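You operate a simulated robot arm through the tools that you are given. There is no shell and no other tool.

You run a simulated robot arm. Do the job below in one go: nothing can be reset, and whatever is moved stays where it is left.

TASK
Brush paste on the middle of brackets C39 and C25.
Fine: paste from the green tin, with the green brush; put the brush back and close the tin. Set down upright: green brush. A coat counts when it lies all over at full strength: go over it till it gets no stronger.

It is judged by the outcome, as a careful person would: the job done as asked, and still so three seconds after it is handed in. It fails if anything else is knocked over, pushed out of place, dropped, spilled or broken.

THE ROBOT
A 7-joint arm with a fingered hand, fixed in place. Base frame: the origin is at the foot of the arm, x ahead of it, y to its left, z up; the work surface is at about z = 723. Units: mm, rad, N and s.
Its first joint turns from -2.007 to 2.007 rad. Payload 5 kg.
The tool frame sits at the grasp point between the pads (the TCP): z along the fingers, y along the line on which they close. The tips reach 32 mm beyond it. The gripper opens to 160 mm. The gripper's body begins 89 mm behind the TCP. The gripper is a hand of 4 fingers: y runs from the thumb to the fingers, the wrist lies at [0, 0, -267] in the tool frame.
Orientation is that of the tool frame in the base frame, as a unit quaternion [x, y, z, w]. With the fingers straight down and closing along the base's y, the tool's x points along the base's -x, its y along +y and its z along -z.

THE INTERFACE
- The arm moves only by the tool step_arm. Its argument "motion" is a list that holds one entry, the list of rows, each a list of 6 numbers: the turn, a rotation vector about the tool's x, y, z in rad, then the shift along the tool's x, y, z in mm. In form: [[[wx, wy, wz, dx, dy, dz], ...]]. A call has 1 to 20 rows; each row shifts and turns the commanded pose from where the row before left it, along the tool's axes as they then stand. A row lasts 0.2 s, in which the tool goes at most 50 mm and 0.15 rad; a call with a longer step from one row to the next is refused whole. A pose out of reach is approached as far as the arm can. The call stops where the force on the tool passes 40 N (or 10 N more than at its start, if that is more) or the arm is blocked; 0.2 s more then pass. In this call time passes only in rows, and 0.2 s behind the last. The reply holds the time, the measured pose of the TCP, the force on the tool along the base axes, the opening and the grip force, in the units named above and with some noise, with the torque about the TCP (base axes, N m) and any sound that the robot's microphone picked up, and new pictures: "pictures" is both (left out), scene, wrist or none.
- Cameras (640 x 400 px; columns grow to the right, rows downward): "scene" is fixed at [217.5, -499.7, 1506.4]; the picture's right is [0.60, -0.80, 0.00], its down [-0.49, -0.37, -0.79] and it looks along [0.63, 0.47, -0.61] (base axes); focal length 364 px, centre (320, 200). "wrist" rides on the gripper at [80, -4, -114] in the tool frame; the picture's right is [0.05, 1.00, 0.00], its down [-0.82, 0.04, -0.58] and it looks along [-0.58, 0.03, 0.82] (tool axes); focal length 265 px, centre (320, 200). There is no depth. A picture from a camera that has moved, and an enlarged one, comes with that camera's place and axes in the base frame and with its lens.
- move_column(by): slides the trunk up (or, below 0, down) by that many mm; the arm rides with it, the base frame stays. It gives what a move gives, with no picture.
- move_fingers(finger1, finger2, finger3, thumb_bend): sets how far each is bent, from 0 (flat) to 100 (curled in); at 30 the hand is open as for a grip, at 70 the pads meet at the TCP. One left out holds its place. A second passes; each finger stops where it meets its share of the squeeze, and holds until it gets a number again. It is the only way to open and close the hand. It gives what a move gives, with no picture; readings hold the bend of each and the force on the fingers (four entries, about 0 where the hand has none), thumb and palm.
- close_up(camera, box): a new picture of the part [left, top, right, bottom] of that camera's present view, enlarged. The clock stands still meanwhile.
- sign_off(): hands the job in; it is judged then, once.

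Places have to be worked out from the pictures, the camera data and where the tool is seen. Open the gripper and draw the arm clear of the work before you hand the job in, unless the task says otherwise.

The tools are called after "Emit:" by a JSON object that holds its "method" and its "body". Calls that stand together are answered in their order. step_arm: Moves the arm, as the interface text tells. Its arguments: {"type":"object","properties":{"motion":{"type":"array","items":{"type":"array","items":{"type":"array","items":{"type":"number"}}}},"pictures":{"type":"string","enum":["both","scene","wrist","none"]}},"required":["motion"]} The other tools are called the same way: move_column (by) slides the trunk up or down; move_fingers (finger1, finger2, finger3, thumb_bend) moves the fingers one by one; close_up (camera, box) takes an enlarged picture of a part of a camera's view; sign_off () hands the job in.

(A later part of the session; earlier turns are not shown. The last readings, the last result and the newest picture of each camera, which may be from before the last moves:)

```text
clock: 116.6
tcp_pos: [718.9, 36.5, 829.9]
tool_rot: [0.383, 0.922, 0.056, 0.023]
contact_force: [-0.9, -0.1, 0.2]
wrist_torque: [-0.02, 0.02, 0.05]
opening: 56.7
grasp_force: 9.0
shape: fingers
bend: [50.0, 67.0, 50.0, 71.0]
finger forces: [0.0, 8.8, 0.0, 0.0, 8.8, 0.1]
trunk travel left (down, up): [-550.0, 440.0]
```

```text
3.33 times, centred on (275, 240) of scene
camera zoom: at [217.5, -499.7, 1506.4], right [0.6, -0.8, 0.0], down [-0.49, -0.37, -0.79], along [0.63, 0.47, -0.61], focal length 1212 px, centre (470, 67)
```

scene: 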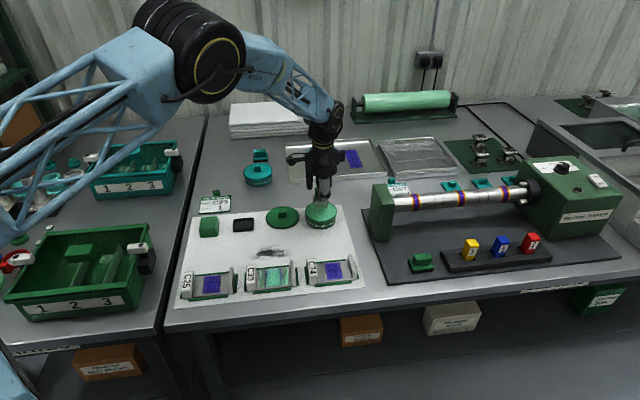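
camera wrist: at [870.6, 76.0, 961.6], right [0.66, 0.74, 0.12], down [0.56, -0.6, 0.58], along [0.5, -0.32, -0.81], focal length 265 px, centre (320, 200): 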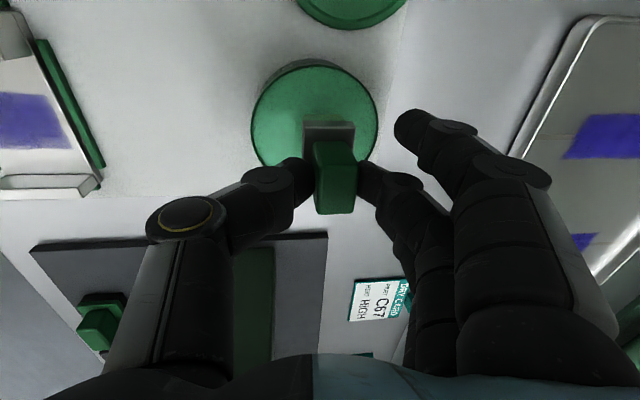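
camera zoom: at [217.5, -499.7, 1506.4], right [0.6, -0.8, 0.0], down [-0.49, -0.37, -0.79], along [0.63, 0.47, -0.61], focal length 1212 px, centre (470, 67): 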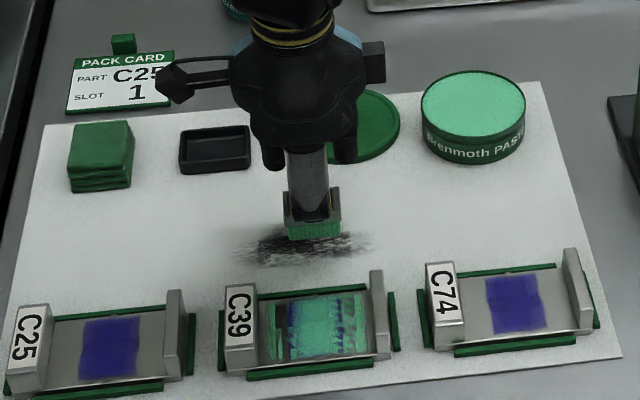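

Blue remnants flip around between views while the green itself no longer changes, and the brush stays fully loaded, so C39 is saturated. I'll go and look at C25 now.

Emit:
{"method": "step_arm", "body": {"motion": [[[0, 0, 0, 0, 2.8, -23], [0, 0, 0, 0, 2.8, -23], [0, 0, 0, 37.1, -22.1, -2.7], [0, 0, 0, 37.1, -22.1, -2.7], [0, 0, 0, 37.1, -22.1, -2.7], [0, 0, 0, 0, 0, 0]]], "pictures": "both"}}

Emit:
{"method": "close_up", "body": {"camera": "wrist", "box": [200, 0, 440, 180]}}

Emit:
{"method": "close_up", "body": {"camera": "scene", "box": [254, 258, 294, 290]}}

Emit:
{"method": "close_up", "body": {"camera": "scene", "box": [160, 230, 310, 320]}}

```text
clock: 118.0
tcp_pos: [595.0, 69.3, 874.7]
tool_rot: [0.383, 0.922, 0.055, 0.023]
contact_force: [-0.4, -0.6, -1.0]
wrist_torque: [0.03, 0.01, 0.0]
opening: 56.6
grasp_force: 8.5
shape: fingers
bend: [50.0, 67.0, 50.0, 71.0]
finger forces: [0.1, 8.7, 0.1, 0.0, 8.8, 0.1]
trunk travel left (down, up): [-550.0, 440.0]
camera wrist: at [526.9, 112.6, 988.2], right [0.66, 0.74, 0.12], down [0.56, -0.6, 0.58], along [0.5, -0.32, -0.81], focal length 265 px, centre (320, 200)
```

scene: 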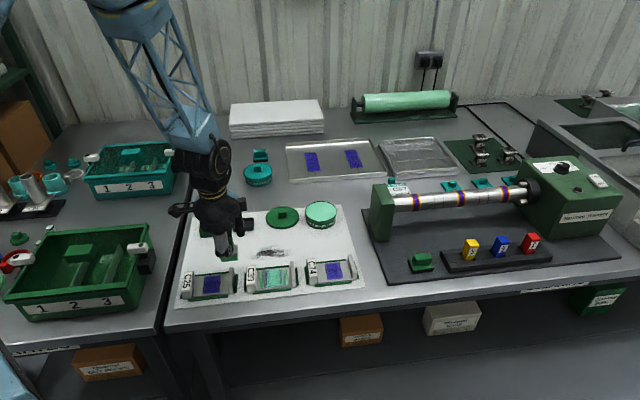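
wrist: 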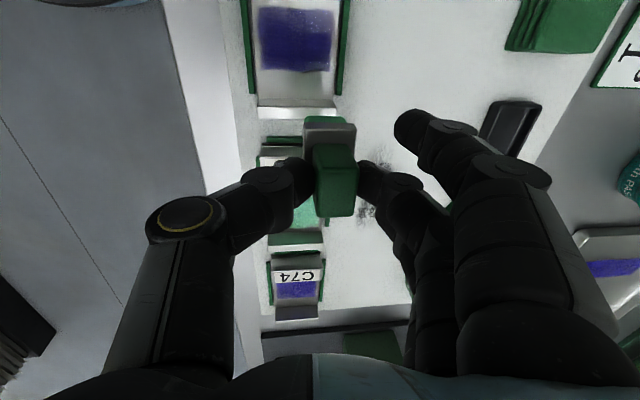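

```text
2.22 times, centred on (320, 90) of wrist
camera zoom: at [526.9, 112.6, 988.2], right [0.66, 0.74, 0.12], down [0.56, -0.6, 0.58], along [0.5, -0.32, -0.81], focal length 590 px, centre (320, 444)
```

zoom: 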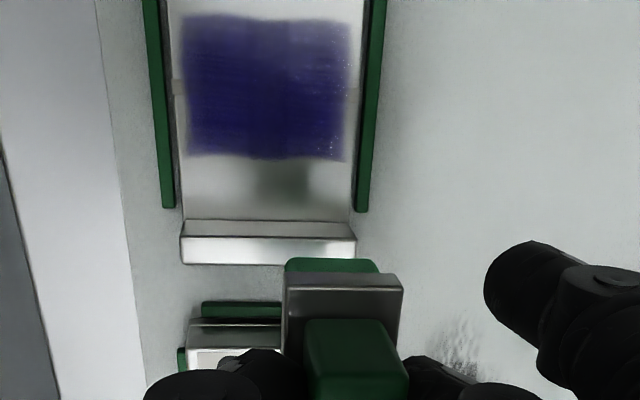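

```text
12.50 times, centred on (274, 274) of scene
camera zoom: at [217.5, -499.7, 1506.4], right [0.6, -0.8, 0.0], down [-0.49, -0.37, -0.79], along [0.63, 0.47, -0.61], focal length 4543 px, centre (895, -725)
```

zoom: 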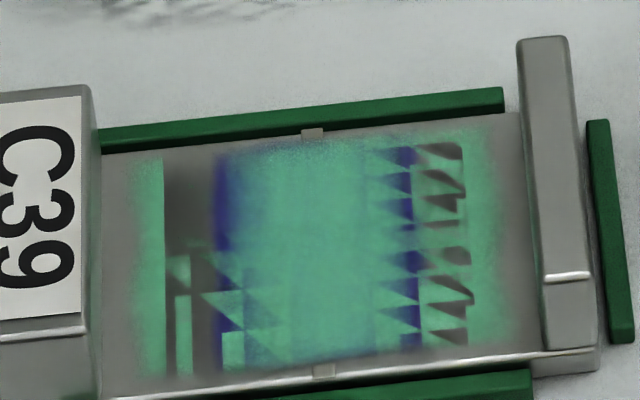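

```text
4.27 times, centred on (235, 275) of scene
camera zoom: at [217.5, -499.7, 1506.4], right [0.6, -0.8, 0.0], down [-0.49, -0.37, -0.79], along [0.63, 0.47, -0.61], focal length 1551 px, centre (683, -120)
```

zoom: 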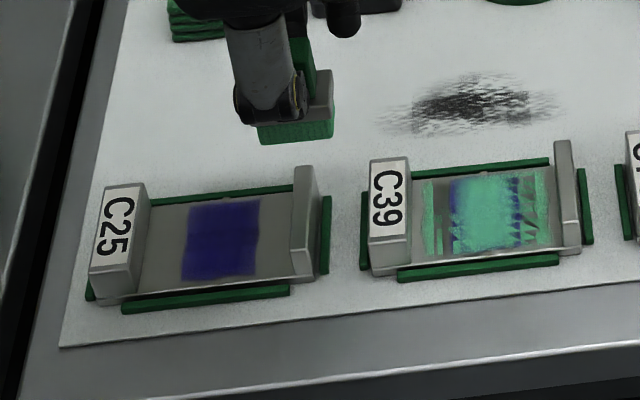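

In open light C39's coat now matches the paste colour closely. C25's centre is at about (551, 106); I'll position over its far end and come down near the surface.

Emit:
{"method": "step_arm", "body": {"motion": [[[0, 0, 0, 28, 2, 0.25], [0, 0, 0, 28, 2, 0.25], [0, 0, 0, 0, -4.8, 39.7], [0, 0, 0, 0, -4.0, 32.8], [0, 0, 0, 0, 0, 0]]], "pictures": "none"}}

Emit:
{"method": "close_up", "body": {"camera": "scene", "box": [175, 240, 245, 310]}}

Emit:
{"method": "close_up", "body": {"camera": "wrist", "box": [200, 0, 440, 240]}}

```text
clock: 119.2
tcp_pos: [557.5, 110.7, 802.7]
tool_rot: [0.383, 0.922, 0.055, 0.023]
contact_force: [0.2, -1.3, -0.1]
wrist_torque: [-0.01, -0.03, -0.05]
opening: 56.6
grasp_force: 8.7
shape: fingers
bend: [50.0, 67.0, 50.0, 71.0]
finger forces: [0.0, 8.6, 0.1, 0.0, 8.5, 0.0]
trunk travel left (down, up): [-550.0, 440.0]
```

```text
5.71 times, centred on (210, 275) of scene
camera zoom: at [217.5, -499.7, 1506.4], right [0.6, -0.8, 0.0], down [-0.49, -0.37, -0.79], along [0.63, 0.47, -0.61], focal length 2077 px, centre (949, -229)
```

zoom: 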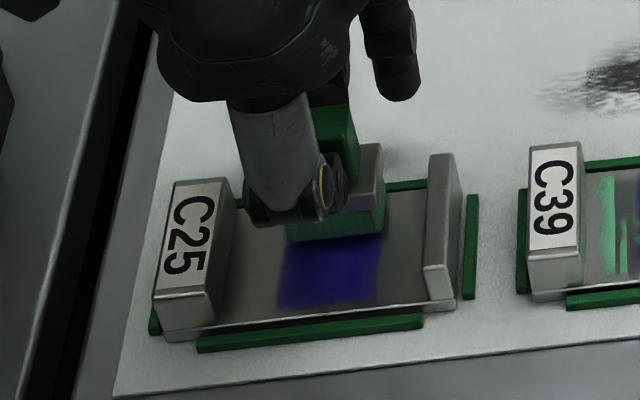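

```text
1.67 times, centred on (320, 120) of wrist
camera zoom: at [489.7, 154.0, 914.9], right [0.66, 0.74, 0.12], down [0.56, -0.6, 0.58], along [0.5, -0.32, -0.81], focal length 442 px, centre (320, 333)
```

zoom: 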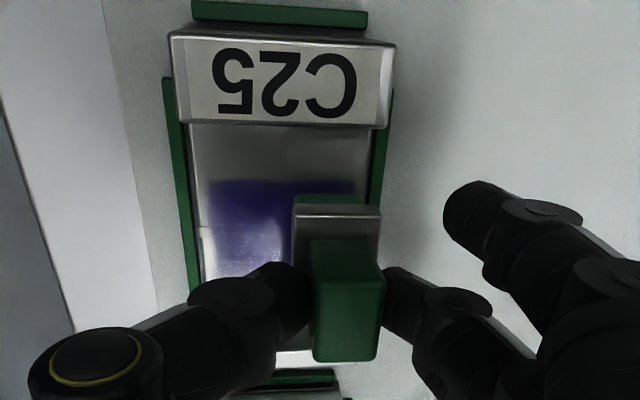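

Alignment with the C25 patch is good. Lowering to contact.

Emit:
{"method": "step_arm", "body": {"motion": [[[0, 0, 0, 0, -0.36, 3.0], [0, 0, 0, 0, 0, 0]]], "pictures": "none"}}

Emit:
{"method": "step_arm", "body": {"motion": [[[0, 0, 0, 0, -0.18, 1.5], [0, 0, 0, 0, 0, 0]]], "pictures": "none"}}

Emit:
{"method": "step_arm", "body": {"motion": [[[0, 0, 0, 0, -0.12, 1.0], [0, 0, 0, 0, 0, 0]]], "pictures": "none"}}

```text
clock: 119.8
tcp_pos: [557.3, 111.5, 799.2]
tool_rot: [0.382, 0.922, 0.055, 0.022]
contact_force: [-0.8, -0.3, -0.7]
wrist_torque: [-0.01, 0.01, 0.02]
opening: 56.8
grasp_force: 8.5
shape: fingers
bend: [50.0, 67.0, 50.0, 71.0]
finger forces: [0.0, 8.6, 0.0, 0.0, 8.6, 0.0]
trunk travel left (down, up): [-550.0, 440.0]
```

```text
clock: 120.4
tcp_pos: [557.2, 110.6, 796.9]
tool_rot: [0.381, 0.923, 0.054, 0.023]
contact_force: [0.0, -0.2, 0.3]
wrist_torque: [0.01, -0.03, 0.02]
opening: 56.4
grasp_force: 9.4
shape: fingers
bend: [50.0, 67.0, 50.0, 71.0]
finger forces: [0.0, 8.6, 0.0, 0.0, 8.7, 0.0]
trunk travel left (down, up): [-550.0, 440.0]
```

```text
clock: 121.0
tcp_pos: [558.0, 112.3, 796.0]
tool_rot: [0.382, 0.922, 0.056, 0.023]
contact_force: [2.6, 0.7, 4.4]
wrist_torque: [0.06, -0.13, -0.04]
opening: 56.1
grasp_force: 9.2
shape: fingers
bend: [50.0, 67.0, 50.0, 71.0]
finger forces: [0.1, 10.3, 0.1, 0.1, 8.4, 0.0]
trunk travel left (down, up): [-550.0, 440.0]
```

Contact at 4 N. A little firmer, then the first sweeps on C25.

Emit:
{"method": "step_arm", "body": {"motion": [[[0, 0, 0, 0, -0.07, 0.6], [0, 0, 0, 0, -5.96, -0.6], [0, 0, 0, 0, -5.96, -0.6], [0, 0, 0, 0, -5.96, -0.6], [0, 0, 0, 0, -5.96, -0.6], [0, 0, 0, 0, -5.96, -0.6], [0, 0, 0, 0, -5.96, -0.6], [0, 0, 0, 0, -4.96, -0.5], [0, 0, 0, 0, 0, 0]]], "pictures": "none"}}

Emit:
{"method": "step_arm", "body": {"motion": [[[0, 0, 0, 0, 0.42, -3.85], [0, 0, 0, 6, 39.7, 4.8], [0, 0, 0, 0, -0.36, 2.98], [0, 0, 0, 0, 0, 0], [0, 0, 0, 0, -5.96, -0.6], [0, 0, 0, 0, -5.96, -0.6], [0, 0, 0, 0, -5.96, -0.6], [0, 0, 0, 0, -5.96, -0.6], [0, 0, 0, 0, -5.96, -0.6], [0, 0, 0, 0, -5.96, -0.6], [0, 0, 0, 0, -4.96, -0.5], [0, 0, 0, 0, 0, 0]]], "pictures": "none"}}

Emit:
{"method": "step_arm", "body": {"motion": [[[0, 0, 0, 0, 0.42, -3.85], [0, 0, 0, -12, 39.7, 4.8], [0, 0, 0, 0, -0.36, 2.98], [0, 0, 0, 0, 0, 0], [0, 0, 0, 0, -5.96, -0.6], [0, 0, 0, 0, -5.96, -0.6], [0, 0, 0, 0, -5.96, -0.6], [0, 0, 0, 0, -5.96, -0.6], [0, 0, 0, 0, -5.96, -0.6], [0, 0, 0, 0, -5.96, -0.6], [0, 0, 0, 0, -4.96, -0.5], [0, 0, 0, 0, 0, 0]]], "pictures": "none"}}

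Emit:
{"method": "step_arm", "body": {"motion": [[[0, 0, 0, 0, 1.8, -14.9], [0, 0, 0, 0, 1.8, -14.9], [0, 0, 0, 0, 39.7, 4.8], [0, 0, 0, 0, 39.7, 4.8], [0, 0, 0, 0, 0, 0]]], "pictures": "none"}}

Emit:
{"method": "close_up", "body": {"camera": "scene", "box": [188, 262, 232, 302]}}

Emit:
{"method": "close_up", "body": {"camera": "wrist", "box": [120, 0, 440, 200]}}

Emit:
{"method": "close_up", "body": {"camera": "scene", "box": [160, 230, 310, 320]}}

```text
clock: 123.0
tcp_pos: [527.0, 81.3, 794.1]
tool_rot: [0.382, 0.922, 0.056, 0.023]
contact_force: [3.5, 3.0, 11.6]
wrist_torque: [0.21, -0.19, -0.01]
opening: 54.2
grasp_force: 10.3
shape: fingers
bend: [50.0, 67.0, 50.0, 72.0]
finger forces: [0.1, 12.2, 0.1, 0.0, 7.4, 0.0]
trunk travel left (down, up): [-550.0, 440.0]
```

```text
clock: 125.6
tcp_pos: [522.3, 83.6, 794.2]
tool_rot: [0.383, 0.922, 0.055, 0.023]
contact_force: [2.9, 4.5, 9.6]
wrist_torque: [0.22, -0.12, 0.03]
opening: 54.9
grasp_force: 9.5
shape: fingers
bend: [50.0, 67.0, 50.0, 72.0]
finger forces: [0.0, 12.2, 0.1, 0.0, 7.1, 0.1]
trunk travel left (down, up): [-550.0, 440.0]
```

```text
clock: 128.2
tcp_pos: [530.0, 75.7, 792.9]
tool_rot: [0.382, 0.922, 0.056, 0.023]
contact_force: [4.4, 3.7, 12.8]
wrist_torque: [0.21, -0.28, 0.0]
opening: 54.5
grasp_force: 9.4
shape: fingers
bend: [50.0, 67.0, 50.0, 72.0]
finger forces: [0.1, 13.3, 0.1, 0.0, 6.8, 0.0]
trunk travel left (down, up): [-550.0, 440.0]
```

```text
clock: 129.4
tcp_pos: [589.3, 131.3, 823.7]
tool_rot: [0.382, 0.922, 0.056, 0.022]
contact_force: [-0.6, -0.6, 0.0]
wrist_torque: [0.0, 0.01, 0.04]
opening: 55.7
grasp_force: 8.7
shape: fingers
bend: [50.0, 67.0, 50.0, 71.0]
finger forces: [0.0, 9.0, 0.0, 0.0, 8.9, 0.1]
trunk travel left (down, up): [-550.0, 440.0]
```

```text
10.00 times, centred on (210, 282) of scene
camera zoom: at [217.5, -499.7, 1506.4], right [0.6, -0.8, 0.0], down [-0.49, -0.37, -0.79], along [0.63, 0.47, -0.61], focal length 3635 px, centre (1420, -620)
```

zoom: 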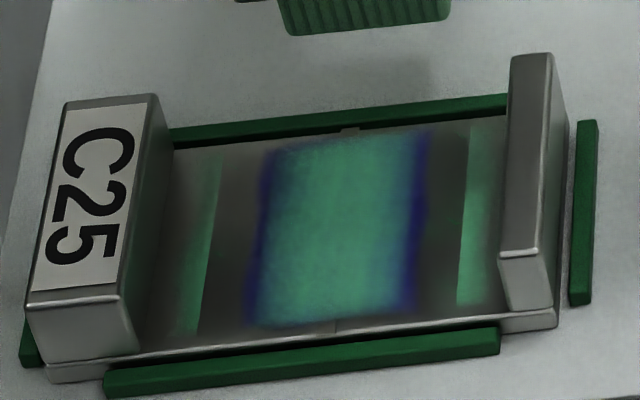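

```text
2.00 times, centred on (280, 100) of wrist
camera zoom: at [519.2, 173.7, 937.9], right [0.67, 0.74, 0.12], down [0.56, -0.6, 0.58], along [0.5, -0.32, -0.81], focal length 531 px, centre (400, 400)
```

zoom: 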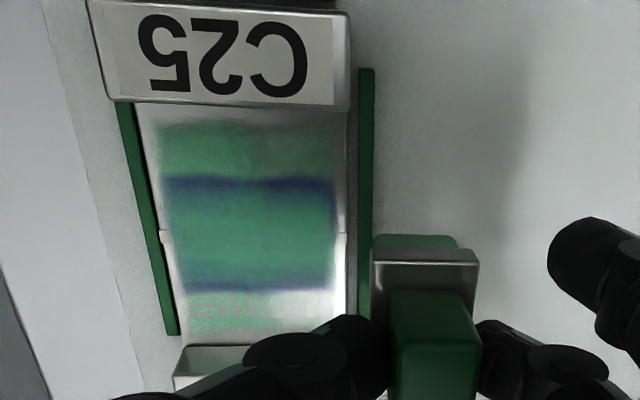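

```text
4.27 times, centred on (235, 275) of scene
camera zoom: at [217.5, -499.7, 1506.4], right [0.6, -0.8, 0.0], down [-0.49, -0.37, -0.79], along [0.63, 0.47, -0.61], focal length 1551 px, centre (683, -120)
```

zoom: 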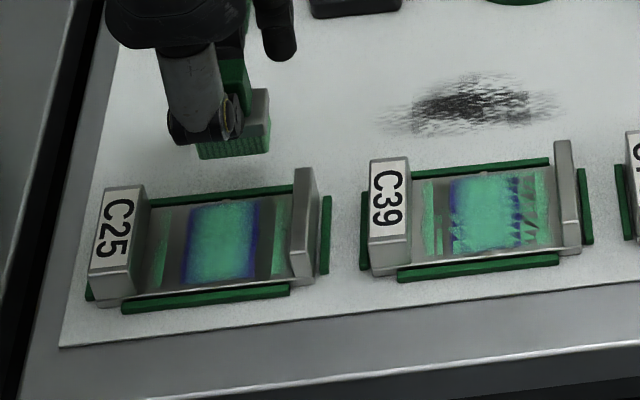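

Three sweeps on C25 gave a good start, but it's weaker than C39 and the brush is getting dry. Back to the tin to reload.

Emit:
{"method": "step_arm", "body": {"motion": [[[0, 0, 0, 0, 5.5, -45.7], [0, 0, 0, -39.7, 21.7, 2.6], [0, 0, 0, -39.7, 21.7, 2.6], [0, 0, 0, -39.7, 21.7, 2.6], [0, 0, 0, -39.7, 21.7, 2.6], [0, 0, 0, -39.7, 21.7, 2.6], [0, 0, 0, -39.7, 21.7, 2.6], [0, 0, 0, -39.7, 21.7, 2.6], [0, 0, 0, -39.7, 21.7, 2.6], [0, 0, 0, 0, 0, 0], [0, 0, 0, 0, -4.2, 34.8], [0, 0, 0, 0, 0, 0]]], "pictures": "none"}}

Emit:
{"method": "close_up", "body": {"camera": "scene", "box": [280, 170, 360, 240]}}

Emit:
{"method": "close_up", "body": {"camera": "scene", "box": [160, 230, 310, 320]}}

Emit:
{"method": "close_up", "body": {"camera": "wrist", "box": [220, 80, 420, 280]}}

```text
clock: 132.0
tcp_pos: [932.9, 31.0, 833.0]
tool_rot: [0.382, 0.922, 0.056, 0.023]
contact_force: [0.0, 0.2, -1.3]
wrist_torque: [0.01, 0.04, 0.04]
opening: 56.2
grasp_force: 8.7
shape: fingers
bend: [50.0, 67.0, 50.0, 71.0]
finger forces: [0.0, 8.6, 0.1, 0.0, 8.7, 0.0]
trunk travel left (down, up): [-550.0, 440.0]
```

```text
5.71 times, centred on (320, 205) of scene
camera zoom: at [217.5, -499.7, 1506.4], right [0.6, -0.8, 0.0], down [-0.49, -0.37, -0.79], along [0.63, 0.47, -0.61], focal length 2077 px, centre (320, 171)
```

zoom: 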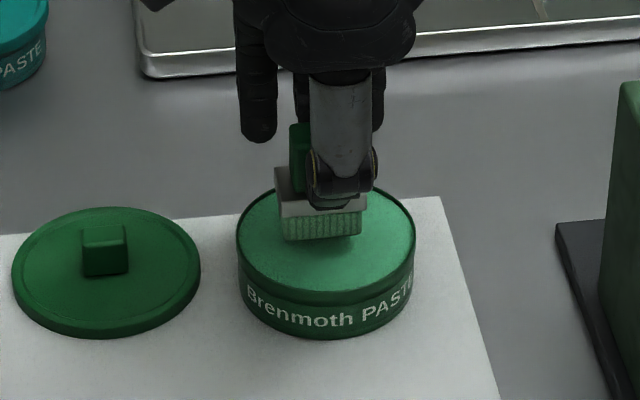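

```text
4.27 times, centred on (235, 275) of scene
camera zoom: at [217.5, -499.7, 1506.4], right [0.6, -0.8, 0.0], down [-0.49, -0.37, -0.79], along [0.63, 0.47, -0.61], focal length 1551 px, centre (683, -120)
```

zoom: 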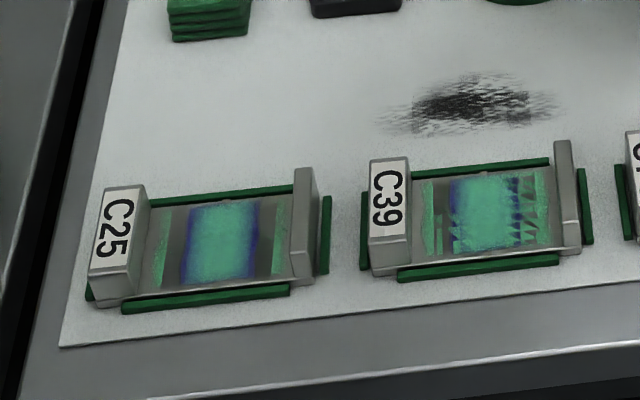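

```text
2.00 times, centred on (320, 180) of wrist
camera zoom: at [864.5, 73.2, 946.5], right [0.66, 0.74, 0.12], down [0.56, -0.6, 0.58], along [0.5, -0.32, -0.81], focal length 531 px, centre (320, 240)
```

zoom: 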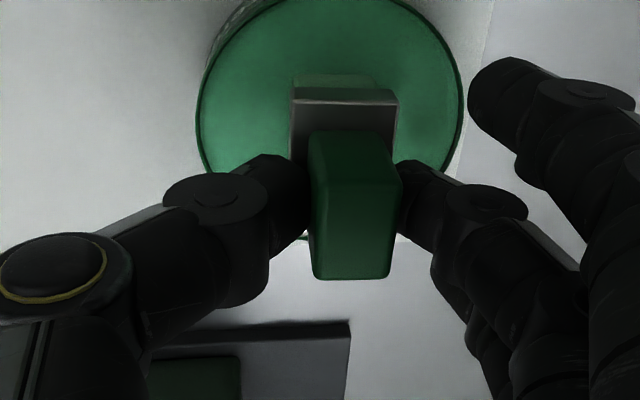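

Emit:
{"method": "step_arm", "body": {"motion": [[[0, 0, 0, 0, -1.0, 8.4], [0, 0, 0, 0, 0, 0]]], "pictures": "none"}}

Emit:
{"method": "step_arm", "body": {"motion": [[[0, 0, 0, 0, -0.18, 1.5], [0, 0, 0, 0, 0, 0]]], "pictures": "none"}}

Emit:
{"method": "step_arm", "body": {"motion": [[[0, 0, 0, 0, -0.18, 1.5], [0, 0, 0, 0, 0, 0]]], "pictures": "none"}}

Emit:
{"method": "close_up", "body": {"camera": "scene", "box": [280, 170, 360, 240]}}

```text
clock: 132.6
tcp_pos: [932.8, 30.6, 825.8]
tool_rot: [0.382, 0.922, 0.056, 0.023]
contact_force: [0.2, 0.7, -0.4]
wrist_torque: [0.01, 0.0, 0.02]
opening: 56.1
grasp_force: 8.3
shape: fingers
bend: [50.0, 67.0, 50.0, 71.0]
finger forces: [0.0, 8.7, 0.1, 0.1, 8.7, 0.0]
trunk travel left (down, up): [-550.0, 440.0]
```

```text
clock: 133.2
tcp_pos: [933.7, 31.0, 824.6]
tool_rot: [0.383, 0.922, 0.056, 0.023]
contact_force: [0.1, -0.4, -0.1]
wrist_torque: [-0.03, 0.02, 0.01]
opening: 55.9
grasp_force: 8.5
shape: fingers
bend: [50.0, 67.0, 50.0, 71.0]
finger forces: [0.1, 8.7, 0.0, 0.0, 8.6, 0.0]
trunk travel left (down, up): [-550.0, 440.0]
```

```text
clock: 133.8
tcp_pos: [933.1, 30.8, 822.7]
tool_rot: [0.383, 0.922, 0.055, 0.023]
contact_force: [0.0, 0.5, 0.8]
wrist_torque: [-0.02, -0.01, 0.01]
opening: 56.0
grasp_force: 8.7
shape: fingers
bend: [50.0, 67.0, 50.0, 71.0]
finger forces: [0.0, 8.7, 0.0, 0.0, 8.6, 0.1]
trunk travel left (down, up): [-550.0, 440.0]
```

```text
5.71 times, centred on (320, 205) of scene
camera zoom: at [217.5, -499.7, 1506.4], right [0.6, -0.8, 0.0], down [-0.49, -0.37, -0.79], along [0.63, 0.47, -0.61], focal length 2077 px, centre (320, 171)
```

zoom: 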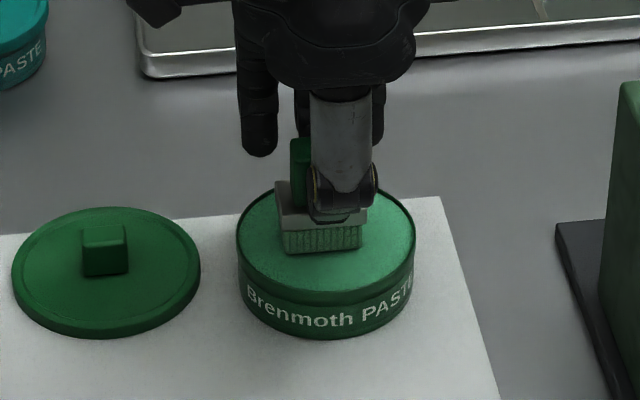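

Emit:
{"method": "step_arm", "body": {"motion": [[[0, 0, 0, 0, -0.18, 1.5], [0, 0, 0, 0, 0, 0]]], "pictures": "none"}}

Emit:
{"method": "close_up", "body": {"camera": "scene", "box": [280, 170, 360, 240]}}

```text
clock: 134.4
tcp_pos: [933.2, 30.9, 821.8]
tool_rot: [0.383, 0.922, 0.055, 0.023]
contact_force: [0.4, 0.0, -0.9]
wrist_torque: [-0.03, -0.03, -0.02]
opening: 55.9
grasp_force: 8.8
shape: fingers
bend: [50.0, 67.0, 50.0, 71.0]
finger forces: [0.1, 8.6, 0.0, 0.0, 8.7, 0.0]
trunk travel left (down, up): [-550.0, 440.0]
```

```text
5.71 times, centred on (320, 205) of scene
camera zoom: at [217.5, -499.7, 1506.4], right [0.6, -0.8, 0.0], down [-0.49, -0.37, -0.79], along [0.63, 0.47, -0.61], focal length 2077 px, centre (320, 171)
```

zoom: 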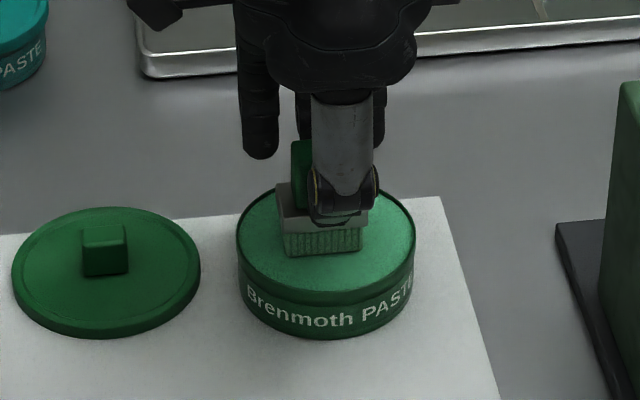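

Emit:
{"method": "step_arm", "body": {"motion": [[[0, 0, 0, 0, -0.18, 1.5], [0, 0, 0, 0, 0, 0]]], "pictures": "none"}}

Emit:
{"method": "close_up", "body": {"camera": "scene", "box": [280, 170, 360, 240]}}

```text
clock: 135.0
tcp_pos: [933.8, 30.9, 820.5]
tool_rot: [0.382, 0.922, 0.056, 0.022]
contact_force: [-0.2, -0.2, 3.4]
wrist_torque: [0.02, -0.03, 0.0]
opening: 55.7
grasp_force: 8.8
shape: fingers
bend: [50.0, 67.0, 50.0, 71.0]
finger forces: [0.1, 9.6, 0.0, 0.0, 9.0, 0.1]
trunk travel left (down, up): [-550.0, 440.0]
```

```text
5.71 times, centred on (320, 205) of scene
camera zoom: at [217.5, -499.7, 1506.4], right [0.6, -0.8, 0.0], down [-0.49, -0.37, -0.79], along [0.63, 0.47, -0.61], focal length 2077 px, centre (320, 171)
```

zoom: 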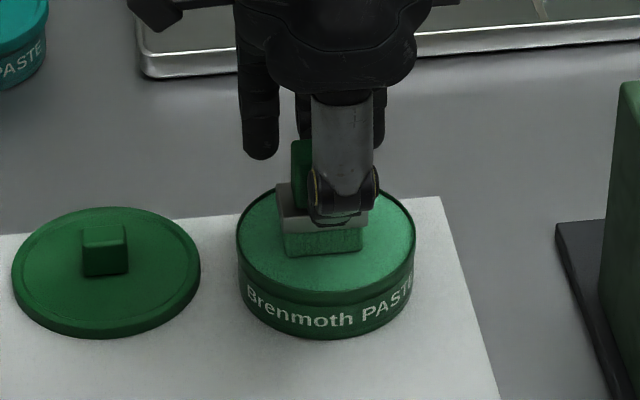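

Reloaded. Returning to C25 for another set of firm sweeps.

Emit:
{"method": "step_arm", "body": {"motion": [[[0, 0, 0, 0, 5.7, -47.7], [0, 0, 0, 35.7, -22.9, -2.77], [0, 0, 0, 35.7, -22.9, -2.77], [0, 0, 0, 35.7, -22.9, -2.77], [0, 0, 0, 35.7, -22.9, -2.77], [0, 0, 0, 35.7, -22.9, -2.77], [0, 0, 0, 35.7, -22.9, -2.77], [0, 0, 0, 35.7, -22.9, -2.77], [0, 0, 0, 35.7, -22.9, -2.77], [0, 0, 0, 35.7, -22.9, -2.77], [0, 0, 0, 0, 0, 0], [0, 0, 0, 0, -4.8, 39.7], [0, 0, 0, 0, -3.8, 31.3], [0, 0, 0, 0, 0, 0]]], "pictures": "none"}}

Emit:
{"method": "step_arm", "body": {"motion": [[[0, 0, 0, 0, -0.18, 1.5], [0, 0, 0, 0, 0, 0]]], "pictures": "none"}}

Emit:
{"method": "close_up", "body": {"camera": "scene", "box": [175, 240, 245, 310]}}

```text
clock: 138.0
tcp_pos: [558.3, 110.7, 798.0]
tool_rot: [0.382, 0.922, 0.055, 0.023]
contact_force: [0.1, -0.3, -0.3]
wrist_torque: [-0.04, -0.02, -0.02]
opening: 56.2
grasp_force: 8.5
shape: fingers
bend: [50.0, 67.0, 50.0, 71.0]
finger forces: [0.0, 8.6, 0.2, 0.0, 8.6, 0.0]
trunk travel left (down, up): [-550.0, 440.0]
```

```text
clock: 138.6
tcp_pos: [558.3, 112.1, 797.3]
tool_rot: [0.382, 0.922, 0.055, 0.024]
contact_force: [-0.4, -0.6, 0.1]
wrist_torque: [-0.01, 0.02, -0.01]
opening: 56.3
grasp_force: 8.9
shape: fingers
bend: [50.0, 67.0, 50.0, 71.0]
finger forces: [0.0, 8.6, 0.1, 0.0, 8.6, 0.1]
trunk travel left (down, up): [-550.0, 440.0]
```

```text
5.71 times, centred on (210, 275) of scene
camera zoom: at [217.5, -499.7, 1506.4], right [0.6, -0.8, 0.0], down [-0.49, -0.37, -0.79], along [0.63, 0.47, -0.61], focal length 2077 px, centre (949, -229)
```

zoom: 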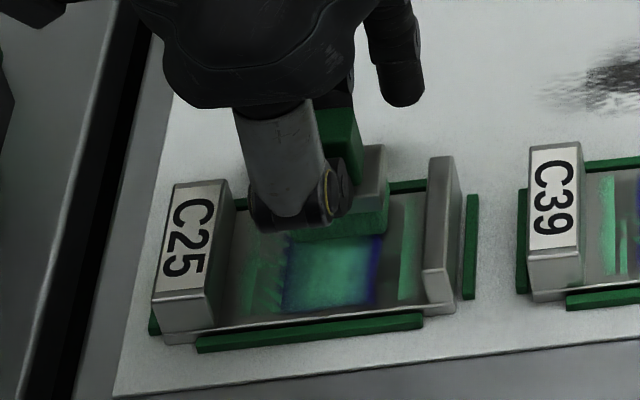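

Emit:
{"method": "step_arm", "body": {"motion": [[[0, 0, 0, 0, -0.18, 1.5], [0, 0, 0, 0, 0, 0]]], "pictures": "none"}}

Emit:
{"method": "step_arm", "body": {"motion": [[[0, 0, 0, 0, -0.12, 1.0], [0, 0, 0, 0, 0, 0]]], "pictures": "none"}}

```text
clock: 139.2
tcp_pos: [559.2, 110.8, 795.4]
tool_rot: [0.383, 0.922, 0.056, 0.024]
contact_force: [0.2, -0.5, 0.6]
wrist_torque: [0.06, 0.04, 0.01]
opening: 56.0
grasp_force: 8.7
shape: fingers
bend: [50.0, 67.0, 50.0, 71.0]
finger forces: [0.0, 8.7, 0.0, 0.0, 8.8, 0.0]
trunk travel left (down, up): [-550.0, 440.0]
```

```text
clock: 139.8
tcp_pos: [559.9, 111.7, 793.1]
tool_rot: [0.382, 0.922, 0.056, 0.023]
contact_force: [0.7, 2.2, 8.3]
wrist_torque: [0.1, -0.1, 0.0]
opening: 55.6
grasp_force: 9.7
shape: fingers
bend: [50.0, 67.0, 50.0, 72.0]
finger forces: [0.1, 11.0, 0.0, 0.0, 9.4, 0.0]
trunk travel left (down, up): [-550.0, 440.0]
```

8 N contact. Running three sweeps at offsets 0, −6 and +6.

Emit:
{"method": "step_arm", "body": {"motion": [[[0, 0, 0, 0, -5.96, -0.64], [0, 0, 0, 0, -5.96, -0.64], [0, 0, 0, 0, -5.96, -0.64], [0, 0, 0, 0, -5.96, -0.64], [0, 0, 0, 0, -5.96, -0.64], [0, 0, 0, 0, -5.96, -0.64], [0, 0, 0, 0, -4.96, -0.53], [0, 0, 0, 0, 0, 0]]], "pictures": "none"}}

Emit:
{"method": "step_arm", "body": {"motion": [[[0, 0, 0, 0, 0.42, -3.55], [0, 0, 0, 6, 39.7, 4.8], [0, 0, 0, 0, -0.36, 2.98], [0, 0, 0, 0, 0, 0], [0, 0, 0, 0, -5.96, -0.64], [0, 0, 0, 0, -5.96, -0.64], [0, 0, 0, 0, -5.96, -0.64], [0, 0, 0, 0, -5.96, -0.64], [0, 0, 0, 0, -5.96, -0.64], [0, 0, 0, 0, -5.96, -0.64], [0, 0, 0, 0, -4.96, -0.53], [0, 0, 0, 0, 0, 0]]], "pictures": "none"}}

Emit:
{"method": "step_arm", "body": {"motion": [[[0, 0, 0, 0, 0.42, -3.55], [0, 0, 0, -12, 39.7, 4.8], [0, 0, 0, 0, -0.36, 2.98], [0, 0, 0, 0, 0, 0], [0, 0, 0, 0, -5.96, -0.64], [0, 0, 0, 0, -5.96, -0.64], [0, 0, 0, 0, -5.96, -0.64], [0, 0, 0, 0, -5.96, -0.64], [0, 0, 0, 0, -5.96, -0.64], [0, 0, 0, 0, -5.96, -0.64], [0, 0, 0, 0, -4.96, -0.53], [0, 0, 0, 0, 0, 0]]], "pictures": "none"}}

Emit:
{"method": "step_arm", "body": {"motion": [[[0, 0, 0, 0, 1.8, -14.9], [0, 0, 0, 0, 1.8, -14.9], [0, 0, 0, 0, 49, 5.9], [0, 0, 0, 0, 49, 5.9], [0, 0, 0, 0, 49, 5.9], [0, 0, 0, 0, 0, 0]]], "pictures": "none"}}

Emit:
{"method": "close_up", "body": {"camera": "scene", "box": [188, 262, 232, 302]}}

Emit:
{"method": "close_up", "body": {"camera": "wrist", "box": [0, 0, 320, 200]}}

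Emit:
{"method": "close_up", "body": {"camera": "scene", "box": [160, 230, 310, 320]}}

```text
clock: 141.6
tcp_pos: [530.7, 82.0, 792.8]
tool_rot: [0.382, 0.922, 0.055, 0.023]
contact_force: [3.5, 4.1, 12.3]
wrist_torque: [0.23, -0.25, -0.03]
opening: 54.5
grasp_force: 10.3
shape: fingers
bend: [50.0, 67.0, 50.0, 72.0]
finger forces: [0.0, 13.7, 0.0, 0.0, 6.5, 0.0]
trunk travel left (down, up): [-550.0, 440.0]
```

```text
clock: 144.2
tcp_pos: [526.0, 85.0, 792.3]
tool_rot: [0.382, 0.922, 0.055, 0.023]
contact_force: [2.8, 4.0, 11.2]
wrist_torque: [0.21, -0.24, 0.0]
opening: 54.6
grasp_force: 10.3
shape: fingers
bend: [50.0, 67.0, 50.0, 72.0]
finger forces: [0.0, 13.9, 0.0, 0.1, 7.4, 0.0]
trunk travel left (down, up): [-550.0, 440.0]
```

```text
clock: 146.8
tcp_pos: [533.0, 75.6, 791.7]
tool_rot: [0.381, 0.922, 0.056, 0.023]
contact_force: [4.1, 4.7, 11.9]
wrist_torque: [0.3, -0.26, 0.01]
opening: 54.5
grasp_force: 11.0
shape: fingers
bend: [50.0, 67.0, 50.0, 72.0]
finger forces: [0.0, 14.9, 0.0, 0.1, 6.8, 0.0]
trunk travel left (down, up): [-550.0, 440.0]
```

```text
clock: 148.2
tcp_pos: [639.1, 180.9, 822.6]
tool_rot: [0.382, 0.922, 0.054, 0.022]
contact_force: [-0.7, 0.9, -1.4]
wrist_torque: [-0.02, 0.04, 0.0]
opening: 55.9
grasp_force: 9.0
shape: fingers
bend: [50.0, 67.0, 50.0, 71.0]
finger forces: [0.1, 8.9, 0.0, 0.0, 8.9, 0.0]
trunk travel left (down, up): [-550.0, 440.0]
```

```text
10.00 times, centred on (210, 282) of scene
camera zoom: at [217.5, -499.7, 1506.4], right [0.6, -0.8, 0.0], down [-0.49, -0.37, -0.79], along [0.63, 0.47, -0.61], focal length 3635 px, centre (1420, -620)
```

zoom: 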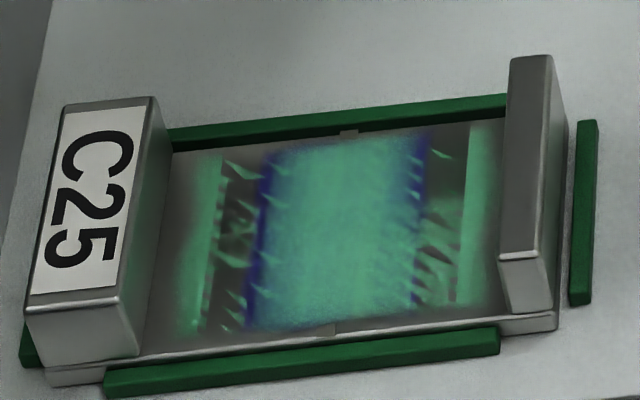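

```text
2.00 times, centred on (160, 100) of wrist
camera zoom: at [570.8, 223.2, 935.7], right [0.67, 0.74, 0.12], down [0.56, -0.6, 0.58], along [0.5, -0.32, -0.81], focal length 531 px, centre (640, 400)
```

zoom: 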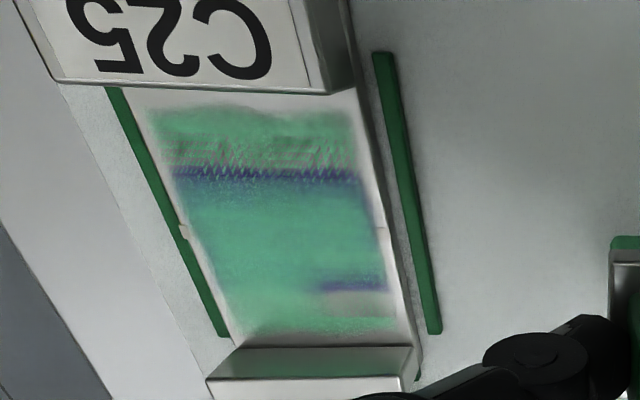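

```text
4.27 times, centred on (235, 275) of scene
camera zoom: at [217.5, -499.7, 1506.4], right [0.6, -0.8, 0.0], down [-0.49, -0.37, -0.79], along [0.63, 0.47, -0.61], focal length 1551 px, centre (683, -120)
```

zoom: 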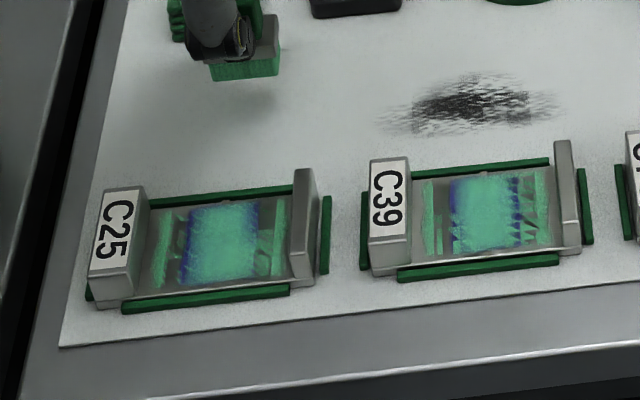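

C25 is now similar to C39. I'll repeat a set on C25 to see whether it still gets stronger.

Emit:
{"method": "step_arm", "body": {"motion": [[[0, 0, 0, 7.5, -35.1, -4.23], [0, 0, 0, 0, -35.1, -4.23], [0, 0, 0, 0, -35.1, -4.23], [0, 0, 0, 0, -1.8, 14.9], [0, 0, 0, 0, -1.75, 14.5], [0, 0, 0, 0, 0, 0]]], "pictures": "none"}}

```text
clock: 149.6
tcp_pos: [557.9, 110.4, 793.1]
tool_rot: [0.382, 0.922, 0.056, 0.023]
contact_force: [0.0, -0.5, 4.9]
wrist_torque: [0.0, -0.01, 0.0]
opening: 56.1
grasp_force: 9.7
shape: fingers
bend: [50.0, 67.0, 50.0, 71.0]
finger forces: [0.0, 9.4, 0.0, 0.1, 10.8, 0.0]
trunk travel left (down, up): [-550.0, 440.0]
```

Emit:
{"method": "step_arm", "body": {"motion": [[[0, 0, 0, 0, -0.06, 0.5], [0, 0, 0, 0, -5.96, -0.64], [0, 0, 0, 0, -5.96, -0.64], [0, 0, 0, 0, -5.96, -0.64], [0, 0, 0, 0, -5.96, -0.64], [0, 0, 0, 0, -5.96, -0.64], [0, 0, 0, 0, -5.96, -0.64], [0, 0, 0, 0, -4.96, -0.53], [0, 0, 0, 0, 0, 0]]], "pictures": "none"}}

Emit:
{"method": "step_arm", "body": {"motion": [[[0, 0, 0, 0, 0.42, -3.55], [0, 0, 0, 8, 39.7, 4.8], [0, 0, 0, 0, -0.36, 2.98], [0, 0, 0, 0, 0, 0], [0, 0, 0, 0, -5.96, -0.64], [0, 0, 0, 0, -5.96, -0.64], [0, 0, 0, 0, -5.96, -0.64], [0, 0, 0, 0, -5.96, -0.64], [0, 0, 0, 0, -5.96, -0.64], [0, 0, 0, 0, -5.96, -0.64], [0, 0, 0, 0, -4.96, -0.53], [0, 0, 0, 0, 0, 0]]], "pictures": "none"}}

Emit:
{"method": "step_arm", "body": {"motion": [[[0, 0, 0, 0, 0.42, -3.55], [0, 0, 0, -16, 39.7, 4.8], [0, 0, 0, 0, -0.36, 2.98], [0, 0, 0, 0, 0, 0], [0, 0, 0, 0, -5.96, -0.64], [0, 0, 0, 0, -5.96, -0.64], [0, 0, 0, 0, -5.96, -0.64], [0, 0, 0, 0, -5.96, -0.64], [0, 0, 0, 0, -5.96, -0.64], [0, 0, 0, 0, -5.96, -0.64], [0, 0, 0, 0, -4.96, -0.53], [0, 0, 0, 0, 0, 0]]], "pictures": "none"}}

Emit:
{"method": "step_arm", "body": {"motion": [[[0, 0, 0, 0, 1.8, -14.9], [0, 0, 0, 0, 1.8, -14.9], [0, 0, 0, 0, 49, 5.9], [0, 0, 0, 0, 49, 5.9], [0, 0, 0, 0, 49, 5.9], [0, 0, 0, 0, 0, 0]]], "pictures": "none"}}

Emit:
{"method": "close_up", "body": {"camera": "scene", "box": [188, 262, 232, 302]}}

Emit:
{"method": "close_up", "body": {"camera": "wrist", "box": [0, 0, 320, 200]}}

Emit:
{"method": "close_up", "body": {"camera": "scene", "box": [160, 230, 310, 320]}}

```text
clock: 151.6
tcp_pos: [528.8, 82.1, 790.5]
tool_rot: [0.382, 0.922, 0.056, 0.023]
contact_force: [5.6, 5.5, 17.7]
wrist_torque: [0.41, -0.38, -0.01]
opening: 53.7
grasp_force: 13.2
shape: fingers
bend: [50.0, 68.0, 50.0, 72.0]
finger forces: [0.0, 18.7, 0.1, 0.1, 7.0, 0.0]
trunk travel left (down, up): [-550.0, 440.0]
```

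```text
clock: 154.2
tcp_pos: [520.6, 87.6, 791.0]
tool_rot: [0.381, 0.922, 0.055, 0.023]
contact_force: [4.8, 6.3, 17.5]
wrist_torque: [0.44, -0.41, 0.0]
opening: 53.7
grasp_force: 13.5
shape: fingers
bend: [50.0, 68.0, 50.0, 72.0]
finger forces: [0.0, 20.2, 0.0, 0.0, 6.3, 0.0]
trunk travel left (down, up): [-550.0, 440.0]
```

```text
clock: 156.8
tcp_pos: [532.0, 75.5, 791.6]
tool_rot: [0.382, 0.922, 0.056, 0.024]
contact_force: [6.8, 8.2, 22.4]
wrist_torque: [0.61, -0.6, -0.02]
opening: 52.7
grasp_force: 15.9
shape: fingers
bend: [50.0, 69.0, 50.0, 72.0]
finger forces: [0.0, 27.0, 0.1, 0.1, 4.9, 0.0]
trunk travel left (down, up): [-550.0, 440.0]
```

```text
clock: 158.2
tcp_pos: [637.0, 181.2, 821.2]
tool_rot: [0.382, 0.922, 0.055, 0.022]
contact_force: [-0.6, -0.4, -0.5]
wrist_torque: [0.03, 0.03, 0.02]
opening: 55.7
grasp_force: 9.0
shape: fingers
bend: [50.0, 67.0, 50.0, 71.0]
finger forces: [0.0, 9.6, 0.0, 0.0, 9.1, 0.0]
trunk travel left (down, up): [-550.0, 440.0]
```

```text
10.00 times, centred on (210, 282) of scene
camera zoom: at [217.5, -499.7, 1506.4], right [0.6, -0.8, 0.0], down [-0.49, -0.37, -0.79], along [0.63, 0.47, -0.61], focal length 3635 px, centre (1420, -620)
```

zoom: 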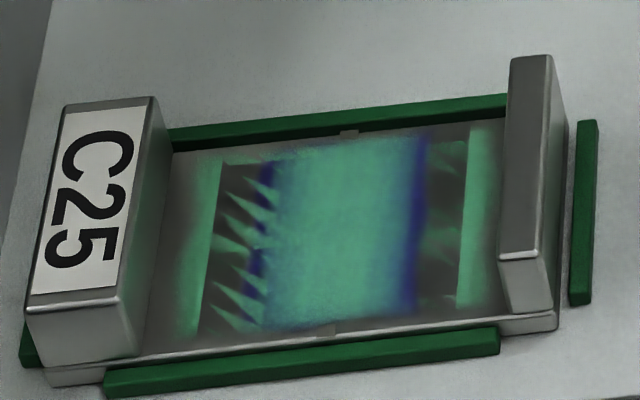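

```text
2.00 times, centred on (160, 100) of wrist
camera zoom: at [568.1, 222.8, 934.6], right [0.67, 0.74, 0.12], down [0.56, -0.6, 0.58], along [0.5, -0.32, -0.81], focal length 531 px, centre (640, 400)
```

zoom: 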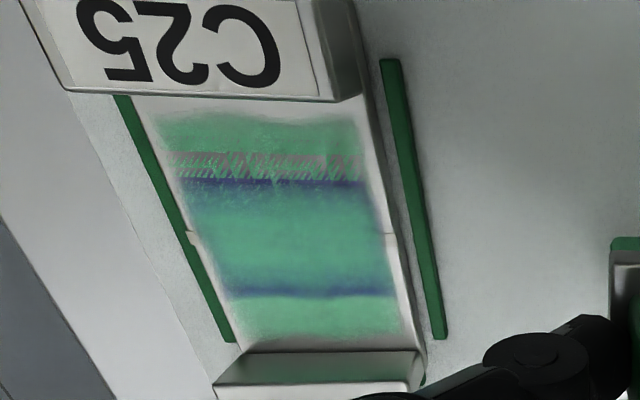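

```text
4.27 times, centred on (235, 275) of scene
camera zoom: at [217.5, -499.7, 1506.4], right [0.6, -0.8, 0.0], down [-0.49, -0.37, -0.79], along [0.63, 0.47, -0.61], focal length 1551 px, centre (683, -120)
```

zoom: 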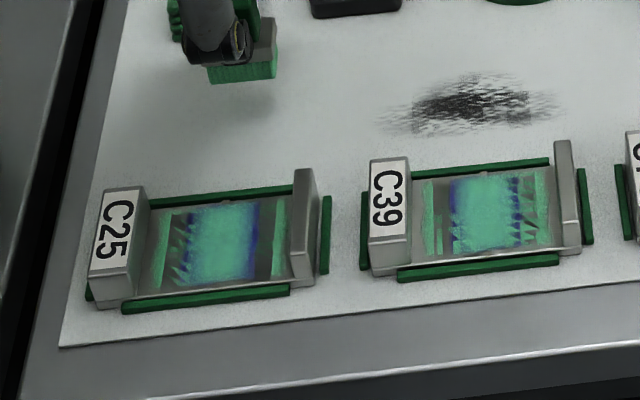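

The last set on C25 changed almost nothing. I'll compare both coats close-up before deciding on more passes.

Emit:
{"method": "close_up", "body": {"camera": "scene", "box": [254, 258, 294, 290]}}

Emit:
{"method": "close_up", "body": {"camera": "scene", "box": [196, 270, 226, 296]}}

Emit:
{"method": "close_up", "body": {"camera": "wrist", "box": [0, 0, 640, 400]}}

```text
12.50 times, centred on (274, 274) of scene
camera zoom: at [217.5, -499.7, 1506.4], right [0.6, -0.8, 0.0], down [-0.49, -0.37, -0.79], along [0.63, 0.47, -0.61], focal length 4543 px, centre (895, -725)
```

zoom: 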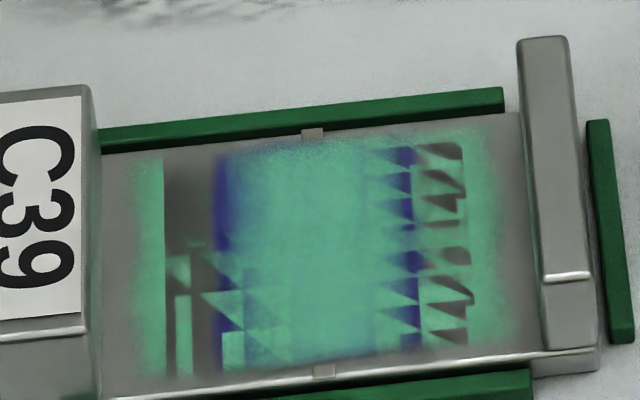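

```text
15.38 times, centred on (211, 283) of scene
camera zoom: at [217.5, -499.7, 1506.4], right [0.6, -0.8, 0.0], down [-0.49, -0.37, -0.79], along [0.63, 0.47, -0.61], focal length 5592 px, centre (1997, -1077)
```

zoom: 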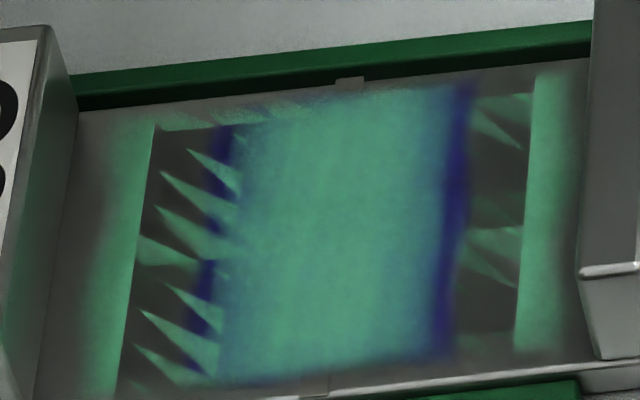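

```text
1.00 times, centred on (320, 200) of wrist (not enlarged: the box is as wide or as high as the picture)
camera zoom: at [568.1, 222.8, 934.6], right [0.67, 0.74, 0.12], down [0.56, -0.6, 0.58], along [0.5, -0.32, -0.81], focal length 265 px, centre (320, 200)
```

zoom: 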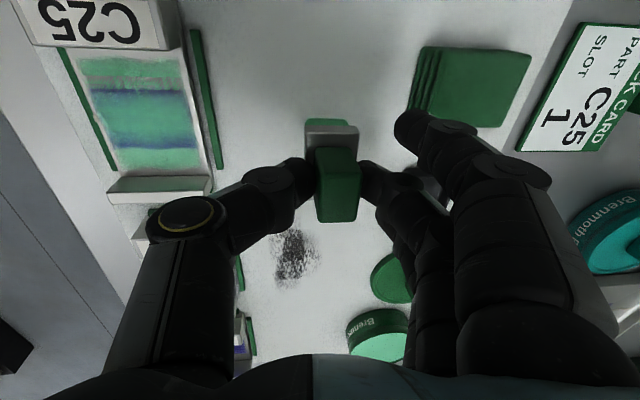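

C39's coat is even in open light. I'll do one last set on C39 with the loaded brush at moderate force and compare before/after.

Emit:
{"method": "step_arm", "body": {"motion": [[[0, 0, 0, 0, 3.6, -29.8], [0, 0, 0, -39.6, -26.5, -3.2], [0, 0, 0, -39.6, -26.5, -3.2], [0, 0, 0, -39.6, -26.5, -3.2], [0, 0, 0, -39.6, -26.5, -3.2], [0, 0, 0, 0, 0, 0], [0, 0, 0, 0, -3.6, 29.8], [0, 0, 0, 0, -3.1, 25.8], [0, 0, 0, 0, 0, 0]]], "pictures": "none"}}

Emit:
{"method": "close_up", "body": {"camera": "scene", "box": [240, 240, 300, 300]}}

```text
clock: 160.2
tcp_pos: [673.9, -9.4, 794.5]
tool_rot: [0.382, 0.922, 0.056, 0.023]
contact_force: [0.4, 0.5, -0.5]
wrist_torque: [0.01, 0.01, 0.01]
opening: 56.2
grasp_force: 9.0
shape: fingers
bend: [50.0, 67.0, 50.0, 71.0]
finger forces: [0.0, 9.6, 0.1, 0.0, 9.0, 0.0]
trunk travel left (down, up): [-550.0, 440.0]
```

```text
6.67 times, centred on (270, 270) of scene
camera zoom: at [217.5, -499.7, 1506.4], right [0.6, -0.8, 0.0], down [-0.49, -0.37, -0.79], along [0.63, 0.47, -0.61], focal length 2423 px, centre (653, -267)
```

zoom: 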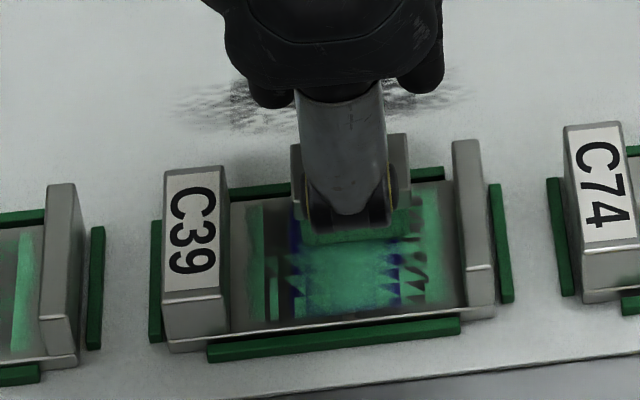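

Emit:
{"method": "step_arm", "body": {"motion": [[[0, 0, 0, 0, -0.12, 1.0], [0, 0, 0, 0, 0, 0]]], "pictures": "none"}}

Emit:
{"method": "step_arm", "body": {"motion": [[[0, 0, 0, 0, -0.09, 0.75], [0, 0, 0, 0, 0, 0]]], "pictures": "none"}}

```text
clock: 160.8
tcp_pos: [674.0, -7.1, 794.0]
tool_rot: [0.382, 0.922, 0.055, 0.023]
contact_force: [0.2, -0.4, -0.2]
wrist_torque: [-0.01, -0.02, 0.02]
opening: 55.8
grasp_force: 9.4
shape: fingers
bend: [50.0, 67.0, 50.0, 71.0]
finger forces: [0.0, 9.6, 0.0, 0.0, 9.0, 0.1]
trunk travel left (down, up): [-550.0, 440.0]
```

```text
clock: 161.4
tcp_pos: [673.1, -8.4, 791.6]
tool_rot: [0.382, 0.922, 0.056, 0.023]
contact_force: [0.3, 0.2, 0.2]
wrist_torque: [0.01, 0.02, -0.01]
opening: 55.9
grasp_force: 9.1
shape: fingers
bend: [50.0, 67.0, 50.0, 71.0]
finger forces: [0.1, 9.8, 0.0, 0.1, 9.2, 0.1]
trunk travel left (down, up): [-550.0, 440.0]
```

Emit:
{"method": "step_arm", "body": {"motion": [[[0, 0, 0, 0, -0.12, 1.0], [0, 0, 0, 0, 0, 0]]], "pictures": "none"}}

Emit:
{"method": "step_arm", "body": {"motion": [[[0, 0, 0, 0, -0.07, 0.6], [0, 0, 0, 0, 0, 0]]], "pictures": "none"}}

```text
clock: 162.0
tcp_pos: [674.3, -8.1, 792.8]
tool_rot: [0.382, 0.922, 0.055, 0.023]
contact_force: [1.3, -0.4, 6.4]
wrist_torque: [0.05, -0.02, -0.03]
opening: 55.6
grasp_force: 11.0
shape: fingers
bend: [50.0, 67.0, 50.0, 71.0]
finger forces: [0.0, 11.9, 0.0, 0.0, 10.4, 0.0]
trunk travel left (down, up): [-550.0, 440.0]
```

```text
clock: 162.6
tcp_pos: [673.4, -7.9, 791.3]
tool_rot: [0.382, 0.922, 0.055, 0.024]
contact_force: [-0.1, -0.5, 13.2]
wrist_torque: [0.05, -0.14, 0.0]
opening: 55.5
grasp_force: 14.1
shape: fingers
bend: [50.0, 67.0, 50.0, 71.0]
finger forces: [0.1, 14.9, 0.0, 0.0, 12.7, 0.0]
trunk travel left (down, up): [-550.0, 440.0]
```

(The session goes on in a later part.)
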